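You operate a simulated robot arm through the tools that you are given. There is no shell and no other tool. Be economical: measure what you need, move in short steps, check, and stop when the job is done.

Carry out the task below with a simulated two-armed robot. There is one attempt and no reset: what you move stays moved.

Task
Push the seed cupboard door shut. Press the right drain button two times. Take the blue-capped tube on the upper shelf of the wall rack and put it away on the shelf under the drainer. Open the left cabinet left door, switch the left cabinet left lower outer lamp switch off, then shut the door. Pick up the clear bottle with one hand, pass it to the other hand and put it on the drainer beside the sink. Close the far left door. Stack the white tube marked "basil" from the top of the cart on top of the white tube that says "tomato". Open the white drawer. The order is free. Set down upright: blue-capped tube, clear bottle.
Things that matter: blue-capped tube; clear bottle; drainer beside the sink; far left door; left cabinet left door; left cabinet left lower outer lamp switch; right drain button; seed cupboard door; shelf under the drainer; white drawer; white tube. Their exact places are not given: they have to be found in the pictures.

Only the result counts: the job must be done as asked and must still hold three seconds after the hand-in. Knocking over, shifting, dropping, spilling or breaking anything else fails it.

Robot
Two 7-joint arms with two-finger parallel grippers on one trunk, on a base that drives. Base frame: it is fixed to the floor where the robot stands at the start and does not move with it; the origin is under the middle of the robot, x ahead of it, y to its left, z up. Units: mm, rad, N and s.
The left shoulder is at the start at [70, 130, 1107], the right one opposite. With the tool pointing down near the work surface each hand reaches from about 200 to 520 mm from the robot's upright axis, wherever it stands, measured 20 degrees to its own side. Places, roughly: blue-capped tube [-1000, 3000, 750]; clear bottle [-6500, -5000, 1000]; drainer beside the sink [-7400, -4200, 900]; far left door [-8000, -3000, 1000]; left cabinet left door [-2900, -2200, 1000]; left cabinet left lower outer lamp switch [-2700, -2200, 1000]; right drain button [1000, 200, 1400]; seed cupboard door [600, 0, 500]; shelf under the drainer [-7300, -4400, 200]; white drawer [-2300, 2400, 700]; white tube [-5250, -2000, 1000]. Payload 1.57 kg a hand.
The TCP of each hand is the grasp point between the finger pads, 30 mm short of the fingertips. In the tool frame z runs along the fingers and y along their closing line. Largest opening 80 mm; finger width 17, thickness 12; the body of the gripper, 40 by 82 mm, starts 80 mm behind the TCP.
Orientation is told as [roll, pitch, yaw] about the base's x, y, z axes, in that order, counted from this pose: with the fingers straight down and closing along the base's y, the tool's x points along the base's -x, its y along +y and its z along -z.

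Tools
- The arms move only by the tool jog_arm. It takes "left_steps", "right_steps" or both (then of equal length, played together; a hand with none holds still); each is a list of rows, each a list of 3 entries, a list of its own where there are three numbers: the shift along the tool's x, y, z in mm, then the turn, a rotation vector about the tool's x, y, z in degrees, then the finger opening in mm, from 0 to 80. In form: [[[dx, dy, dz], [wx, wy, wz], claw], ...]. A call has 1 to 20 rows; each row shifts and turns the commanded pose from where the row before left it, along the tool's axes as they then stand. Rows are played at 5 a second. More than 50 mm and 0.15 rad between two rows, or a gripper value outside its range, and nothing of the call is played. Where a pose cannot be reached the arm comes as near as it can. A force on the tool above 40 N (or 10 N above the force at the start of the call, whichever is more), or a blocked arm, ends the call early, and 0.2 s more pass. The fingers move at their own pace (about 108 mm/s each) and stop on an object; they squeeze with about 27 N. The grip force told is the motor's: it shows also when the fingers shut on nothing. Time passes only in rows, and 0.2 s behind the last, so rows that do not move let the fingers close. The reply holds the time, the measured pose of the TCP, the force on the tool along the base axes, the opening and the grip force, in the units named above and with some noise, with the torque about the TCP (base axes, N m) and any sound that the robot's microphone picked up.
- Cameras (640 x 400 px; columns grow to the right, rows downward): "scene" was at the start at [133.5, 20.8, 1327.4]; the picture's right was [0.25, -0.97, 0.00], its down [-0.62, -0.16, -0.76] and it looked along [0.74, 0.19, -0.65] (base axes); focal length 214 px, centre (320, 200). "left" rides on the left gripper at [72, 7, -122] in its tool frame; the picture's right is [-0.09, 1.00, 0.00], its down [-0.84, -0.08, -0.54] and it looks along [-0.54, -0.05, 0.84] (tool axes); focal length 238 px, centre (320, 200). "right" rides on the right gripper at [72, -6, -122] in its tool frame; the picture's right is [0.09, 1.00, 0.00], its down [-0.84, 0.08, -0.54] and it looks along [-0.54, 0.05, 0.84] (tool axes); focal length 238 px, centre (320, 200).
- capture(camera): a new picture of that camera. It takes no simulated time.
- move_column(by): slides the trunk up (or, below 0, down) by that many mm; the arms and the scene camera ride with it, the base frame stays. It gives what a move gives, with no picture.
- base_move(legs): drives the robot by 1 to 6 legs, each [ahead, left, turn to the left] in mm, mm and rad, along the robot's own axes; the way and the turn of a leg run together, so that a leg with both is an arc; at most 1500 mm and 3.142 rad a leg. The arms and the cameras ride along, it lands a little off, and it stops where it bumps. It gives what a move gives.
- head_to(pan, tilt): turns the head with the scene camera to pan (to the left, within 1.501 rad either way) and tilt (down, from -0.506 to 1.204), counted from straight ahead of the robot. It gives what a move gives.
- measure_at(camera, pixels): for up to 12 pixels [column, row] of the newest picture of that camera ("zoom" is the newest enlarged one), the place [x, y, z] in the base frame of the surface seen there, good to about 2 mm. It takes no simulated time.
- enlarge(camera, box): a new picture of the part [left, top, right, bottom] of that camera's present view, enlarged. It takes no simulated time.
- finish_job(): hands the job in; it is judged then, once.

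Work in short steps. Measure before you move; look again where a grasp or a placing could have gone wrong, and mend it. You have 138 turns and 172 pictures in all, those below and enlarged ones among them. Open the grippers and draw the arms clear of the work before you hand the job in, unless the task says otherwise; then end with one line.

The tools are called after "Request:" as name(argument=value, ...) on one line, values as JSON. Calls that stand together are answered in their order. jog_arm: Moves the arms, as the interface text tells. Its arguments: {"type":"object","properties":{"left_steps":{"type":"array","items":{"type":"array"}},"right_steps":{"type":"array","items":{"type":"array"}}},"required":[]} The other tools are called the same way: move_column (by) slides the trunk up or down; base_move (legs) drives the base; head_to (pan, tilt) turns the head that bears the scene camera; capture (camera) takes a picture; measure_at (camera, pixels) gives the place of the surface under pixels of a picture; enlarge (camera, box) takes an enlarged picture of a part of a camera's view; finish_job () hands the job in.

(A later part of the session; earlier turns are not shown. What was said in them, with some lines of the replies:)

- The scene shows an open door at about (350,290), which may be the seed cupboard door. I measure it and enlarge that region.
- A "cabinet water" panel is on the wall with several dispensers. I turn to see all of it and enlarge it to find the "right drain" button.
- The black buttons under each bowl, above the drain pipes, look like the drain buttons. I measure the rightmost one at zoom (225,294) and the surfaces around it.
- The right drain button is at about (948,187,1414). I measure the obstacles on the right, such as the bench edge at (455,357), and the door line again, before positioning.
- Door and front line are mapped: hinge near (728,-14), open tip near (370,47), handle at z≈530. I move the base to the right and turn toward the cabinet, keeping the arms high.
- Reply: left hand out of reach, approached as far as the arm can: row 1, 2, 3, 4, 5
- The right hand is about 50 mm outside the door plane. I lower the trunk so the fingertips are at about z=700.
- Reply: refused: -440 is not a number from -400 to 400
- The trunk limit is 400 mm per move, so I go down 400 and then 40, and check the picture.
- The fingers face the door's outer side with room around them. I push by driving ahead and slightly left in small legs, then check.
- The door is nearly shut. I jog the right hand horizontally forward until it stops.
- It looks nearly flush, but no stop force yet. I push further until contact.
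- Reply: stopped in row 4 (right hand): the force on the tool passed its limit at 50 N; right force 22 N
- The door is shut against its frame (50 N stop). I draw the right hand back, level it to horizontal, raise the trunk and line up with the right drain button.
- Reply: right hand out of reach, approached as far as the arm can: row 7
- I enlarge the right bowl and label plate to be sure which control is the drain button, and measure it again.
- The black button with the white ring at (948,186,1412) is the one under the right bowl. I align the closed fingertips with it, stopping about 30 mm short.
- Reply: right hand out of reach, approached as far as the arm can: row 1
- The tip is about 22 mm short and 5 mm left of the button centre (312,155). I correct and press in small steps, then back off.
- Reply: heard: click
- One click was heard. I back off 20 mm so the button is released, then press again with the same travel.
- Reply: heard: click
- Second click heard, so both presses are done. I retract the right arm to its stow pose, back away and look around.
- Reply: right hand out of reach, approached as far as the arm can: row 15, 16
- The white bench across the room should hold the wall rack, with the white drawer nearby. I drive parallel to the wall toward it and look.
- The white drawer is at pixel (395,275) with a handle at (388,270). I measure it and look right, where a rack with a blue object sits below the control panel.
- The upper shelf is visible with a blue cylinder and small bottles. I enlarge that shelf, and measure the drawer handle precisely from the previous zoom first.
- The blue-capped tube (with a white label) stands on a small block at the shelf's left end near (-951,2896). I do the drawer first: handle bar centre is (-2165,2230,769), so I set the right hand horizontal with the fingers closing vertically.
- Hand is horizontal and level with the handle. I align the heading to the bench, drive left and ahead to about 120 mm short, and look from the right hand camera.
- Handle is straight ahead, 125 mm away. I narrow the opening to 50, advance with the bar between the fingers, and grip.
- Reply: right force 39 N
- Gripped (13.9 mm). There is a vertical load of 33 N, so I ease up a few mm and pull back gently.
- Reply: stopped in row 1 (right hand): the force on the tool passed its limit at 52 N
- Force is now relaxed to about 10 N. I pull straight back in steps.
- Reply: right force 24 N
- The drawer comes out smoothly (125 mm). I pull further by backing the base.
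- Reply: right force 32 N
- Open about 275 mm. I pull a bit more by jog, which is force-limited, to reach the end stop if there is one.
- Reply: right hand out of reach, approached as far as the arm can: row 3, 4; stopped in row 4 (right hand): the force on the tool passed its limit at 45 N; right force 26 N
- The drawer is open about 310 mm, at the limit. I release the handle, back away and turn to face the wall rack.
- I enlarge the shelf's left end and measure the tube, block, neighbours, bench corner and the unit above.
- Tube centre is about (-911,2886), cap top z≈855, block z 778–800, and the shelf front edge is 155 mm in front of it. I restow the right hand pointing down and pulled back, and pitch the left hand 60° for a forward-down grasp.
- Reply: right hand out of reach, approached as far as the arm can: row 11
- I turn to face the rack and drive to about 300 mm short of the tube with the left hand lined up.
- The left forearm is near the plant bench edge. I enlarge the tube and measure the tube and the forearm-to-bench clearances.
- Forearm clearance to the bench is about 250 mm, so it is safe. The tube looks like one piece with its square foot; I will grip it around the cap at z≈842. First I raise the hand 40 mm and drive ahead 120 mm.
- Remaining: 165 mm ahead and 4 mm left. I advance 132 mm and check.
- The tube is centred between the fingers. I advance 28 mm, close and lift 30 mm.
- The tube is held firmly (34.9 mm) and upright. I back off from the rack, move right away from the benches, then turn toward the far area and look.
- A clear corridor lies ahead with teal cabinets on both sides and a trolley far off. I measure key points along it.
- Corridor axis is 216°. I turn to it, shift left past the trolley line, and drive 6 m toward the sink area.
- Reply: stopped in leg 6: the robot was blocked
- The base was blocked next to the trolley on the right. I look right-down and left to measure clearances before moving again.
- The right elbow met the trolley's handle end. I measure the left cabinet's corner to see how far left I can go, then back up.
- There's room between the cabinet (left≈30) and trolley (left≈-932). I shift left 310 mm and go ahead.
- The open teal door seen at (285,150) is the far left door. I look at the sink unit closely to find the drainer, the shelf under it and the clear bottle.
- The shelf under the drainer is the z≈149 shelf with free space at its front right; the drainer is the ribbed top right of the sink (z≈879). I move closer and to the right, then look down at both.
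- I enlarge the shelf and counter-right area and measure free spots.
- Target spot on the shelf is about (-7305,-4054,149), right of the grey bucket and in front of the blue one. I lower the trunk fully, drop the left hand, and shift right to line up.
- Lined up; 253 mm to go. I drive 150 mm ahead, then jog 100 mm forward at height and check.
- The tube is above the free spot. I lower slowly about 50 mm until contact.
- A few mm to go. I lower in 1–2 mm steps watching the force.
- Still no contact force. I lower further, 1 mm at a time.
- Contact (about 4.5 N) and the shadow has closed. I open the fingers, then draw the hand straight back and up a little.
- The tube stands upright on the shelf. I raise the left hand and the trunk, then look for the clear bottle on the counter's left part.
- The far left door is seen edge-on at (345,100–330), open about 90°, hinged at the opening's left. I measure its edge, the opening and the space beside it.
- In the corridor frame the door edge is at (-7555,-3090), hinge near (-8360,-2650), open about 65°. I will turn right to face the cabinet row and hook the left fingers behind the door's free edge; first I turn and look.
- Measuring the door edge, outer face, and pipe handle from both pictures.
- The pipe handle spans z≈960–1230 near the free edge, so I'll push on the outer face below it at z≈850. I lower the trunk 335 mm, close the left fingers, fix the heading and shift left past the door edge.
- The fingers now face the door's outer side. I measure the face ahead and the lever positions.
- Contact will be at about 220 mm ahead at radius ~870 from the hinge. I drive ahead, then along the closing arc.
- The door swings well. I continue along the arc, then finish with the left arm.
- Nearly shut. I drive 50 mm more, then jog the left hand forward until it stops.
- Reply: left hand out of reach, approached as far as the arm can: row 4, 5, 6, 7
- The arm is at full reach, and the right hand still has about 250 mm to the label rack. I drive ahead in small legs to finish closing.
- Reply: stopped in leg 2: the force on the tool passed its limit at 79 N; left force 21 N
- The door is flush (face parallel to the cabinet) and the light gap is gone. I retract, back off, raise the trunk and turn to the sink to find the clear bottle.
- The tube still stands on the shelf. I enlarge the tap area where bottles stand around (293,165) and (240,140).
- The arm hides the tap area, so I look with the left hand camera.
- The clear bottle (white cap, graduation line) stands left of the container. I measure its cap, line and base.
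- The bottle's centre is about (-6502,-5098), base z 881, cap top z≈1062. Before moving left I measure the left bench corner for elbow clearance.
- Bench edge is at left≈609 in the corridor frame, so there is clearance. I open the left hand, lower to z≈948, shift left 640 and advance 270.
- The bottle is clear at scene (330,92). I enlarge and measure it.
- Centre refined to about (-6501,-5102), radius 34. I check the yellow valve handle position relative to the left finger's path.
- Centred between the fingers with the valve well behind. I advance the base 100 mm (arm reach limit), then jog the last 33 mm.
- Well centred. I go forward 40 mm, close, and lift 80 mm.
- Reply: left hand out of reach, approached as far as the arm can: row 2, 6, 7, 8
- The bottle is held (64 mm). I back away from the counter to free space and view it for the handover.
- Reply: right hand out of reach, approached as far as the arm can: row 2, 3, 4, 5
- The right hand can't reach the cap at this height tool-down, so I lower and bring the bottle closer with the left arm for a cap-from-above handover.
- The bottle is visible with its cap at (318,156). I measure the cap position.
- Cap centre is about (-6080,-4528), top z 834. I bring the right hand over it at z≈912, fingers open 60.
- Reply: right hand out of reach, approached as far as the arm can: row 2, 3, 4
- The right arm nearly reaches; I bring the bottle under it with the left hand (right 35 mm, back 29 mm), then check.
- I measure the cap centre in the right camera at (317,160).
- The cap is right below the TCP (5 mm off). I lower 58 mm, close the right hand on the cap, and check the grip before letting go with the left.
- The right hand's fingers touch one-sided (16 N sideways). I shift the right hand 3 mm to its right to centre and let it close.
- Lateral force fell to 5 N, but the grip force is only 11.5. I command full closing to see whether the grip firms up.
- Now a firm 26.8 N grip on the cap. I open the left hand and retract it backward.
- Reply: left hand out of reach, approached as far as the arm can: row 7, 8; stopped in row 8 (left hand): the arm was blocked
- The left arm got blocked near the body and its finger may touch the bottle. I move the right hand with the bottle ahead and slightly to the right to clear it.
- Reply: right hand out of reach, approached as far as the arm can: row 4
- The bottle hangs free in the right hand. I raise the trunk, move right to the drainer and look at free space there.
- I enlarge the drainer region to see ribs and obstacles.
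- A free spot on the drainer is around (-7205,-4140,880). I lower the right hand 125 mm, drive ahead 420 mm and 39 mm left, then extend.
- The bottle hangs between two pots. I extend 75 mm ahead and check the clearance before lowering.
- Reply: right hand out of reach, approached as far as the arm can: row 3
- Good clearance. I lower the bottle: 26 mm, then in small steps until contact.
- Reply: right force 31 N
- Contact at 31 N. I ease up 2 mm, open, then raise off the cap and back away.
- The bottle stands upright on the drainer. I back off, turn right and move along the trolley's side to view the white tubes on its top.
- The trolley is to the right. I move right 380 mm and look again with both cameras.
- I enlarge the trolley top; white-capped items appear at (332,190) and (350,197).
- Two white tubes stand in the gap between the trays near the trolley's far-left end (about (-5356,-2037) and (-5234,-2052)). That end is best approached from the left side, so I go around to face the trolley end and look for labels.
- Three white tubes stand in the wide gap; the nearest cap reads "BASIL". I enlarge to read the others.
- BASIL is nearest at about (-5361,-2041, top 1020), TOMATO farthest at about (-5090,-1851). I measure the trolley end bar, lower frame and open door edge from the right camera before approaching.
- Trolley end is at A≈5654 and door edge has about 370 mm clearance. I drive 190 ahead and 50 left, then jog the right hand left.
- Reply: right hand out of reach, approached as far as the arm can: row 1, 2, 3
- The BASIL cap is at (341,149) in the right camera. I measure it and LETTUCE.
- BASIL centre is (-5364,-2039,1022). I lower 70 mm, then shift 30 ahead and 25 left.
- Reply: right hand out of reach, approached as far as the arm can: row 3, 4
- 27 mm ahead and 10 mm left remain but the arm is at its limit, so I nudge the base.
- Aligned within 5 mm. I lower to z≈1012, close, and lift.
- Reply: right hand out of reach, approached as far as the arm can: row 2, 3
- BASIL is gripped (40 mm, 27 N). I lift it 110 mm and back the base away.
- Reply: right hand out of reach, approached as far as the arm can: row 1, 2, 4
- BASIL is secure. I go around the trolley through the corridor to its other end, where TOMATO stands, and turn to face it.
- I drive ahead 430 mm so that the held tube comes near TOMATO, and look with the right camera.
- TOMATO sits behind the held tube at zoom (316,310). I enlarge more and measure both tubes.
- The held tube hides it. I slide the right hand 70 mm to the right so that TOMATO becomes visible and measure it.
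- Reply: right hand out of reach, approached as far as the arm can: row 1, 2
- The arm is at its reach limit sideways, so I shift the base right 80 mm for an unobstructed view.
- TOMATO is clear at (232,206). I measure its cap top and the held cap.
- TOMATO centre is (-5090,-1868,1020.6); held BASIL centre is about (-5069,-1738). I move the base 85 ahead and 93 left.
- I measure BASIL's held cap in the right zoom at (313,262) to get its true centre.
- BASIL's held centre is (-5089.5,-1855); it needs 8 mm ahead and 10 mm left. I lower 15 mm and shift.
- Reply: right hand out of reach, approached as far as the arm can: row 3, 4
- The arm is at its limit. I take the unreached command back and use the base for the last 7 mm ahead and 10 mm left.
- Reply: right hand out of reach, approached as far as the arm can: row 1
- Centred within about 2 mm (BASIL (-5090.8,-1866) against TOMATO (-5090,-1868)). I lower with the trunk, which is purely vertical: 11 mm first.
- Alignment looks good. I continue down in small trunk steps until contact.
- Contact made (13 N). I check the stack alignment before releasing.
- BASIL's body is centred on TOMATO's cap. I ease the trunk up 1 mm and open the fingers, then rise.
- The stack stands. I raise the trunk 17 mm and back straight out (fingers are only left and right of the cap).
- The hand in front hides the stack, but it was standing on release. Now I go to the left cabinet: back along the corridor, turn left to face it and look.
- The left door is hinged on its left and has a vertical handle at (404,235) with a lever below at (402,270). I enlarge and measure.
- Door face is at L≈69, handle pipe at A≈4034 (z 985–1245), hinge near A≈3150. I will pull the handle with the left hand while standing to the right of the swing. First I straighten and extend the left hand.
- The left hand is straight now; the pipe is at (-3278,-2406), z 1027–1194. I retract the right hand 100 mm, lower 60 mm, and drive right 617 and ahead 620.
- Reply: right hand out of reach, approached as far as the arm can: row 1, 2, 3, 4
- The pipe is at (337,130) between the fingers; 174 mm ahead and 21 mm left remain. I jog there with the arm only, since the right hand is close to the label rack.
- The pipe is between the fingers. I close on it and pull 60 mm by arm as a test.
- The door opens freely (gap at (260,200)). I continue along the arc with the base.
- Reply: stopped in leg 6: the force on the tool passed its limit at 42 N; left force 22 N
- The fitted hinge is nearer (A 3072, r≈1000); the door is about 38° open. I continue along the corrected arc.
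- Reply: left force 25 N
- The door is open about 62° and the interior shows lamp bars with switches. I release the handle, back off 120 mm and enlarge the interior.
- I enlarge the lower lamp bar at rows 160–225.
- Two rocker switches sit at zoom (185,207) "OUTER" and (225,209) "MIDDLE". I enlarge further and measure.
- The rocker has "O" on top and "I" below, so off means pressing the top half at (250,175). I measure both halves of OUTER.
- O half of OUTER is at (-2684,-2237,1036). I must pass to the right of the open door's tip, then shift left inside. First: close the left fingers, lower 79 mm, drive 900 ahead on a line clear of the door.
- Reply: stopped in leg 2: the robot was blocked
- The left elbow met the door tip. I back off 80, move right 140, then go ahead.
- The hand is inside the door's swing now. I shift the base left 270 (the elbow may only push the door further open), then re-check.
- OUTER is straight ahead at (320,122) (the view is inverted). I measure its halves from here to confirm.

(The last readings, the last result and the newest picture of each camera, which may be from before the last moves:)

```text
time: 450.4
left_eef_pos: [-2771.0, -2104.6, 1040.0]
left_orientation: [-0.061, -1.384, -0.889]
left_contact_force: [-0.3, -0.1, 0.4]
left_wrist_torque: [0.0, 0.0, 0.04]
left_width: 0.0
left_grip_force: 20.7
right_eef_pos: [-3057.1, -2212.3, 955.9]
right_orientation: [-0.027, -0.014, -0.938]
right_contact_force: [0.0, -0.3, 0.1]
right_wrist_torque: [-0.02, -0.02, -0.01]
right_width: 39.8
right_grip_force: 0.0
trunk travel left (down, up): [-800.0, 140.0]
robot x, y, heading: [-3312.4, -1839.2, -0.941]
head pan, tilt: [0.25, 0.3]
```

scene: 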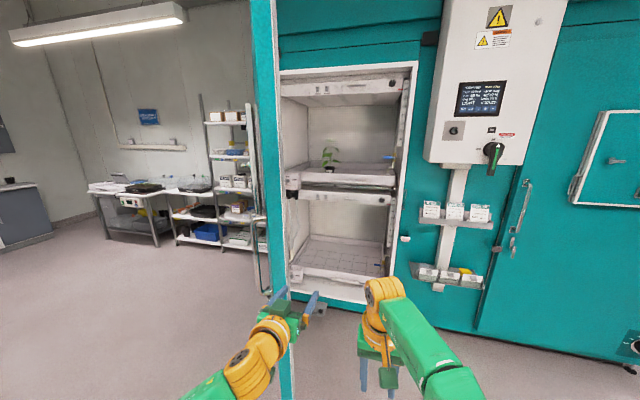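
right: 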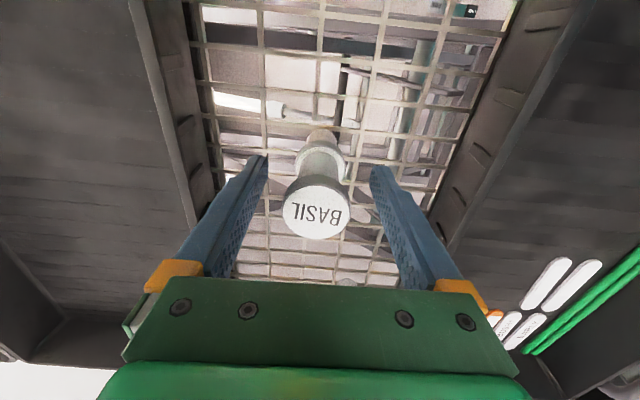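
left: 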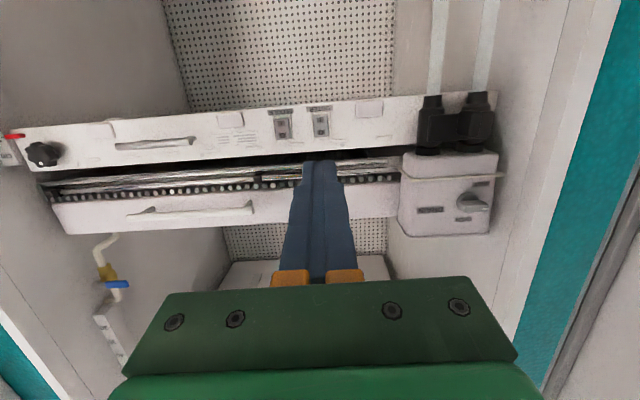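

129 mm ahead and 7 mm right remain. I drive 65 mm ahead, then jog the rest to just short of the switch.

Request:
base_move(legs=[[65, 0, 0]])

Request:
jog_arm(left_steps=[[[-4, -4, 20], [0, 0, 0], 0], [[-4, -4, 20], [0, 0, 0], 0], [[0, 0, 0], [0, 0, 0], 0]])

Request:
enlarge(camera="left", box=[240, 60, 400, 220])

```text
time: 451.4
left_eef_pos: [-2732.9, -2155.9, 1041.2]
left_orientation: [-0.06, -1.389, -0.887]
left_contact_force: [0.1, 0.4, 0.7]
left_wrist_torque: [0.03, 0.01, 0.03]
left_width: 0.0
left_grip_force: 20.9
right_eef_pos: [-3018.8, -2262.3, 955.3]
right_orientation: [-0.027, -0.017, -0.939]
right_contact_force: [0.0, 1.0, 0.4]
right_wrist_torque: [-0.06, -0.01, 0.02]
right_width: 39.8
right_grip_force: 0.1
trunk travel left (down, up): [-800.0, 140.0]
robot x, y, heading: [-3280.0, -1892.1, -0.938]
head pan, tilt: [0.25, 0.3]
```

```text
time: 452.2
left_eef_pos: [-2713.1, -2198.1, 1038.6]
left_orientation: [-0.062, -1.382, -0.887]
left_contact_force: [0.2, 0.8, -0.2]
left_wrist_torque: [0.0, -0.01, 0.02]
left_width: 0.1
left_grip_force: 21.4
right_eef_pos: [-3016.0, -2266.0, 954.8]
right_orientation: [-0.028, -0.012, -0.939]
right_contact_force: [-0.4, 0.0, -0.8]
right_wrist_torque: [-0.03, 0.04, 0.01]
right_width: 40.1
right_grip_force: 0.0
trunk travel left (down, up): [-800.0, 140.0]
robot x, y, heading: [-3277.6, -1893.0, -0.938]
head pan, tilt: [0.25, 0.3]
```

```text
2.50 times, centred on (320, 140) of left
```

zoom: 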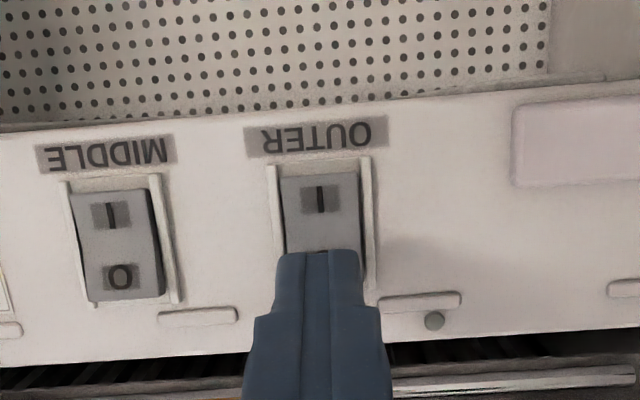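

The tip is lined up with the "O" half, 19 mm short. I press in small steps and listen for a click.

Request:
jog_arm(left_steps=[[[-4, 0, 12], [0, 0, 0], 0], [[-0.8, 0, 4], [0, 0, 0], 0], [[-0.6, 0, 3], [0, 0, 0], 0], [[-0.6, 0, 3], [0, 0, 0], 0], [[-0.6, 0, 3], [0, 0, 0], 0], [[0, 0, 0], [0, 0, 0], 0]])

```text
time: 453.6
left_eef_pos: [-2701.4, -2215.1, 1041.2]
left_orientation: [-0.061, -1.384, -0.887]
left_contact_force: [-8.4, 8.5, -7.7]
left_wrist_torque: [0.15, 0.18, 0.06]
left_width: 0.0
left_grip_force: 20.8
right_eef_pos: [-3018.2, -2263.0, 956.6]
right_orientation: [-0.03, -0.014, -0.938]
right_contact_force: [-0.6, 0.2, 0.4]
right_wrist_torque: [-0.03, 0.04, 0.0]
right_width: 39.9
right_grip_force: 0.1
trunk travel left (down, up): [-800.0, 140.0]
robot x, y, heading: [-3279.1, -1890.1, -0.937]
head pan, tilt: [0.25, 0.3]
5 turns are left
```

Contact at about 12 N without a click yet, and turns are short. I press harder in small steps, back off, press once more slightly higher, then retreat around the door tip to the outside of the open door, and look.

Request:
jog_arm(left_steps=[[[-0.5, 0, 3], [0, 0, 0], 0], [[-0.5, 0, 3], [0, 0, 0], 0], [[-0.5, 0, 3], [0, 0, 0], 0], [[-0.5, 0, 3], [0, 0, 0], 0], [[-0.5, 0, 3], [0, 0, 0], 0], [[0, 0, 0], [0, 0, 0], 0]])

Request:
jog_arm(left_steps=[[[4, 0, -20], [0, 0, 0], 0], [[-4, 0, 0], [0, 0, 0], 0], [[-3, 0, 17], [0, 0, 0], 0], [[-0.5, 0, 3], [0, 0, 0], 0], [[-0.5, 0, 3], [0, 0, 0], 0], [[-0.5, 0, 3], [0, 0, 0], 0], [[-0.5, 0, 3], [0, 0, 0], 0], [[-0.5, 0, 3], [0, 0, 0], 0]])

Request:
jog_arm(left_steps=[[[5, 0, -25], [0, 0, 0], 0], [[0, 0, 0], [0, 0, 0], 0]])

Request:
enlarge(camera="left", box=[240, 60, 400, 220])

Request:
base_move(legs=[[-200, 0, 0], [0, -300, 0], [-1100, 0, 0], [0, 640, 0], [360, 0, 0]])

Request:
head_to(pan=0.0, tilt=0.5)

Request:
capture(camera="scene")

```text
time: 454.4
left_eef_pos: [-2699.8, -2215.4, 1046.4]
left_orientation: [-0.059, -1.385, -0.888]
left_contact_force: [-13.7, 17.4, 1.7]
left_wrist_torque: [-0.17, 0.16, 0.12]
left_width: 0.1
left_grip_force: 21.7
right_eef_pos: [-3023.2, -2257.8, 960.4]
right_orientation: [-0.03, -0.025, -0.936]
right_contact_force: [-0.1, -0.6, 1.3]
right_wrist_torque: [-0.01, 0.01, -0.03]
right_width: 40.1
right_grip_force: 0.1
trunk travel left (down, up): [-800.0, 140.0]
robot x, y, heading: [-3277.1, -1887.9, -0.937]
head pan, tilt: [0.25, 0.3]
stopped in row 4 (left hand): the force on the tool passed its limit at 45 N (the readings are from after the stop); the commanded pose is now the measured one
```

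```text
time: 455.8
left_eef_pos: [-2700.8, -2215.6, 1049.2]
left_orientation: [-0.053, -1.384, -0.893]
left_contact_force: [-19.5, 23.6, 3.5]
left_wrist_torque: [-0.08, 0.22, 0.11]
left_width: 0.2
left_grip_force: 21.2
right_eef_pos: [-3025.6, -2253.6, 961.1]
right_orientation: [-0.026, -0.03, -0.933]
right_contact_force: [0.0, 0.1, -0.1]
right_wrist_torque: [0.0, -0.02, -0.01]
right_width: 39.9
right_grip_force: 0.0
trunk travel left (down, up): [-800.0, 140.0]
robot x, y, heading: [-3276.2, -1891.3, -0.937]
head pan, tilt: [0.25, 0.3]
stopped in row 7 (left hand): the force on the tool passed its limit at 42 N (the readings are from after the stop); the commanded pose is now the measured one
```

```text
time: 456.4
left_eef_pos: [-2707.2, -2204.7, 1040.5]
left_orientation: [-0.051, -1.374, -0.894]
left_contact_force: [0.2, -0.1, 0.1]
left_wrist_torque: [0.01, 0.0, 0.02]
left_width: 0.0
left_grip_force: 21.2
right_eef_pos: [-3018.2, -2263.8, 956.0]
right_orientation: [-0.029, -0.017, -0.937]
right_contact_force: [-0.6, 0.7, -0.1]
right_wrist_torque: [-0.01, -0.03, 0.0]
right_width: 40.0
right_grip_force: 0.1
trunk travel left (down, up): [-800.0, 140.0]
robot x, y, heading: [-3277.6, -1887.4, -0.937]
head pan, tilt: [0.25, 0.3]
```

```text
2.50 times, centred on (320, 140) of left
```

zoom: 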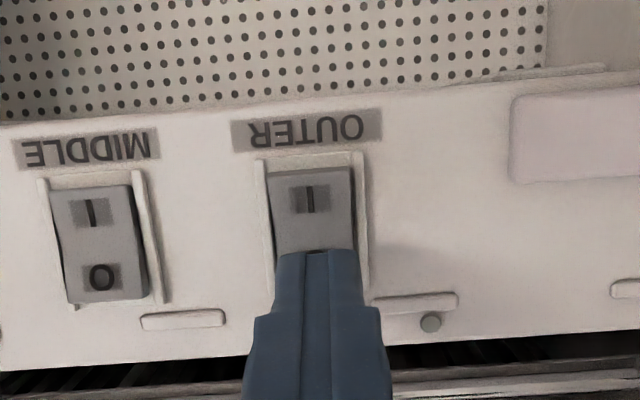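

```text
time: 469.6
left_eef_pos: [-2998.7, -1242.6, 1039.5]
left_orientation: [-0.05, -1.369, -0.896]
left_contact_force: [-0.1, 0.5, -0.4]
left_wrist_torque: [-0.01, -0.01, 0.06]
left_width: 0.2
left_grip_force: 21.5
right_eef_pos: [-3313.5, -1296.6, 953.7]
right_orientation: [-0.031, 0.003, -0.942]
right_contact_force: [0.0, 0.4, 0.4]
right_wrist_torque: [-0.01, 0.0, 0.01]
right_width: 40.1
right_grip_force: 0.0
trunk travel left (down, up): [-800.0, 140.0]
robot x, y, heading: [-3571.8, -924.9, -0.937]
head pan, tilt: [0.25, 0.3]
stopped in leg 5: the force on the tool passed its limit at 133 N (the readings are from after the stop); the commanded pose is now the measured one
```

```text
time: 470.4
left_eef_pos: [-2998.3, -1243.6, 1039.5]
left_orientation: [-0.051, -1.368, -0.893]
left_contact_force: [-0.3, 0.0, 0.7]
left_wrist_torque: [0.0, 0.0, 0.0]
left_width: 0.2
left_grip_force: 20.9
right_eef_pos: [-3313.7, -1297.4, 953.7]
right_orientation: [-0.034, 0.008, -0.94]
right_contact_force: [0.1, -0.7, -0.4]
right_wrist_torque: [-0.01, 0.01, -0.02]
right_width: 40.1
right_grip_force: 0.0
trunk travel left (down, up): [-800.0, 140.0]
robot x, y, heading: [-3565.7, -925.9, -0.938]
head pan, tilt: [0.0, 0.499]
```

```text
7 pictures are left
4 turns are left
```

scene: 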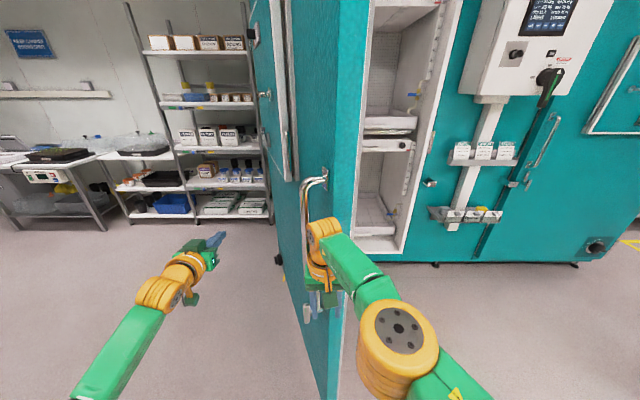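

No click was reported but both presses reached over 40 N on the "O" half. The right hand touched the door handle from outside, so I extend the left hand 25 mm, back up 85, and sweep right and ahead along the closing arc with the left hand pushing the outer side.

Request:
jog_arm(left_steps=[[[-5, 0, 24.5], [0, 0, 0], 0]])

Request:
base_move(legs=[[-85, 0, 0], [0, -255, 0], [134, -168, 0], [84, -140, 0], [142, -139, 0], [188, -113, 0]])

Request:
capture(camera="scene")

Request:
capture(camera="left")

```text
time: 470.8
left_eef_pos: [-2982.1, -1264.1, 1040.8]
left_orientation: [-0.051, -1.367, -0.898]
left_contact_force: [0.5, -0.3, -0.1]
left_wrist_torque: [-0.01, 0.0, -0.03]
left_width: 0.1
left_grip_force: 21.0
right_eef_pos: [-3313.1, -1297.2, 952.3]
right_orientation: [-0.032, 0.006, -0.943]
right_contact_force: [-0.3, 0.3, -0.3]
right_wrist_torque: [-0.02, -0.02, -0.02]
right_width: 40.1
right_grip_force: 0.1
trunk travel left (down, up): [-800.0, 140.0]
robot x, y, heading: [-3567.6, -924.6, -0.938]
head pan, tilt: [0.0, 0.499]
```

```text
time: 478.1
left_eef_pos: [-3358.9, -2114.0, 1041.4]
left_orientation: [-0.059, -1.371, -0.886]
left_contact_force: [-0.1, -0.7, 0.0]
left_wrist_torque: [0.02, 0.02, 0.02]
left_width: 0.0
left_grip_force: 21.6
right_eef_pos: [-3690.1, -2148.0, 954.1]
right_orientation: [-0.034, 0.003, -0.939]
right_contact_force: [0.3, 0.6, 0.1]
right_wrist_torque: [0.0, 0.01, 0.03]
right_width: 40.1
right_grip_force: 0.0
trunk travel left (down, up): [-800.0, 140.0]
robot x, y, heading: [-3944.6, -1776.5, -0.936]
head pan, tilt: [0.0, 0.499]
```

```text
6 pictures are left
```

scene: 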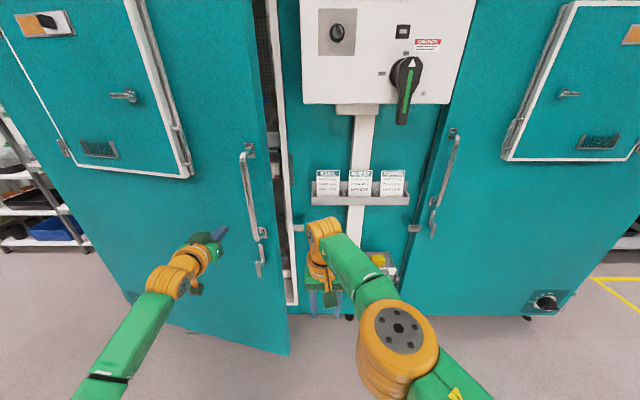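

```text
5 pictures are left
3 turns are left
```

left: 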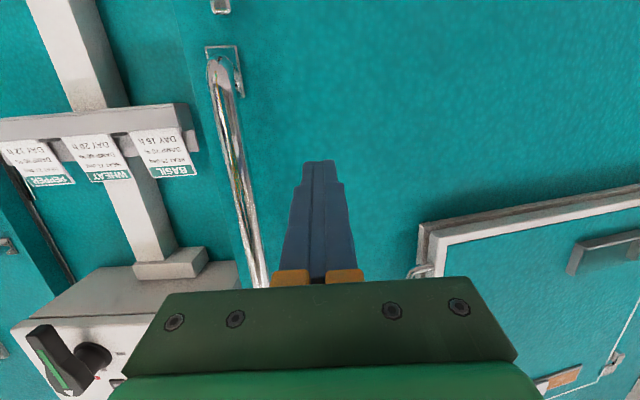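

The door is at about 20° and the left hand is on its outer face left of the pipe. I keep pushing ahead until the force stop.

Request:
base_move(legs=[[150, -50, 0], [100, -20, 0], [45, 0, 0], [15, 0, 0], [10, 0, 0]])

Request:
capture(camera="scene")

Request:
measure_at(camera="scene", pixels=[[200, 250], [250, 300], [120, 250], [290, 60], [240, 60], [285, 300], [300, 280]])

```text
time: 481.4
left_eef_pos: [-3242.5, -2400.3, 1045.1]
left_orientation: [-0.048, -1.372, -0.897]
left_contact_force: [-15.1, 15.4, 5.0]
left_wrist_torque: [-0.2, -0.06, -0.1]
left_width: 0.2
left_grip_force: 20.8
right_eef_pos: [-3569.7, -2436.5, 959.4]
right_orientation: [-0.029, -0.005, -0.938]
right_contact_force: [0.6, -0.1, -0.2]
right_wrist_torque: [-0.01, 0.0, -0.01]
right_width: 39.7
right_grip_force: 0.0
trunk travel left (down, up): [-800.0, 140.0]
robot x, y, heading: [-3823.6, -2070.7, -0.933]
head pan, tilt: [0.0, 0.499]
stopped in leg 5: the force on the tool passed its limit at 46 N (the readings are from after the stop); the commanded pose is now the measured one
```

```text
4 pictures are left
```

scene: 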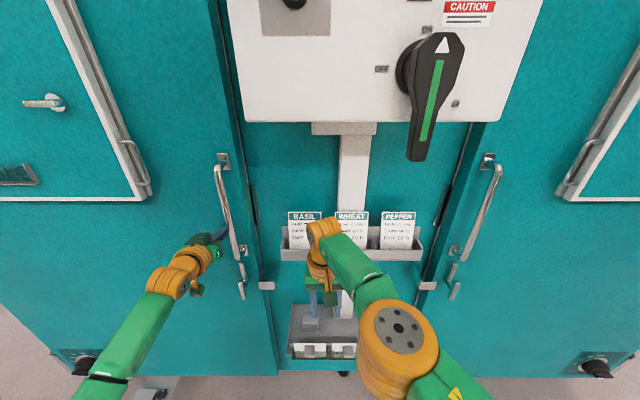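

```text
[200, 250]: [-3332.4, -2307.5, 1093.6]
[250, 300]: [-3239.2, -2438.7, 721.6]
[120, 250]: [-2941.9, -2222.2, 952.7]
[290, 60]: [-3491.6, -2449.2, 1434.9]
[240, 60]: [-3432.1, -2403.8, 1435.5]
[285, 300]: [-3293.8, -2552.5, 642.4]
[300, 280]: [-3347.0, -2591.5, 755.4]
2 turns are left
```

The door is shut: face at L≈70 along its length, as at the start, with a 46 N stop. I back the robot away and open the grippers.

Request:
base_move(legs=[[-400, 0, 0]])

Request:
jog_arm(left_steps=[[[0, 0, 0], [0, 0, 0], 80], [[0, 0, 0], [0, 0, 0], 80], [[0, 0, 0], [0, 0, 0], 80]], right_steps=[[[0, 0, 0], [0, 0, 0], 80], [[0, 0, 0], [0, 0, 0], 80], [[0, 0, 0], [0, 0, 0], 80]])

Request:
capture(camera="scene")

```text
time: 483.9
left_eef_pos: [-3473.2, -2085.0, 1035.6]
left_orientation: [-0.052, -1.355, -0.894]
left_contact_force: [0.1, 0.0, -0.1]
left_wrist_torque: [-0.04, 0.0, -0.01]
left_width: 0.2
left_grip_force: 21.7
right_eef_pos: [-3802.0, -2120.0, 953.6]
right_orientation: [-0.031, 0.007, -0.941]
right_contact_force: [-0.7, 0.0, 0.2]
right_wrist_torque: [0.02, 0.0, 0.03]
right_width: 40.1
right_grip_force: 0.1
trunk travel left (down, up): [-800.0, 140.0]
robot x, y, heading: [-4054.2, -1748.4, -0.937]
head pan, tilt: [0.0, 0.499]
```

```text
time: 484.7
left_eef_pos: [-3472.5, -2084.0, 1036.8]
left_orientation: [-0.051, -1.357, -0.894]
left_contact_force: [-0.3, 0.4, 0.5]
left_wrist_torque: [-0.01, 0.01, 0.02]
left_width: 79.9
left_grip_force: 0.1
right_eef_pos: [-3802.4, -2118.2, 953.0]
right_orientation: [-0.032, 0.006, -0.941]
right_contact_force: [-0.1, -0.4, -0.4]
right_wrist_torque: [-0.02, -0.01, -0.01]
right_width: 79.9
right_grip_force: 0.1
trunk travel left (down, up): [-800.0, 140.0]
robot x, y, heading: [-4058.0, -1749.2, -0.934]
head pan, tilt: [0.0, 0.499]
```

```text
3 pictures are left
1 turns are left
```

scene: 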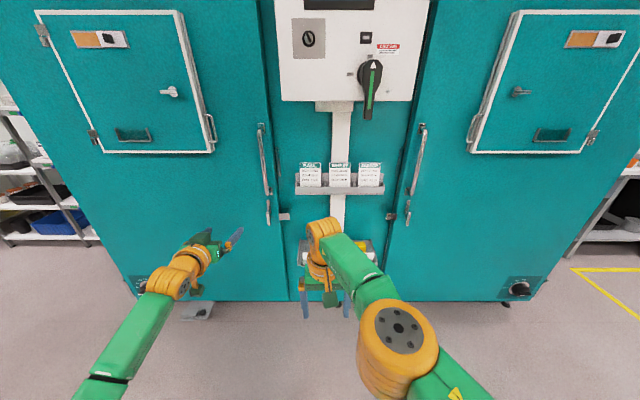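

The left door is shut, the grippers are open and the arms are clear of the work. I hand the job in.

Request:
finish_job()

```text
The job is handed in.
```

I handed the job in with every task carried out, but I could not confirm that the outer lamp switch is off. I pressed the "O" half twice to over 40 N, heard no click, and could not tell its position from the picture.
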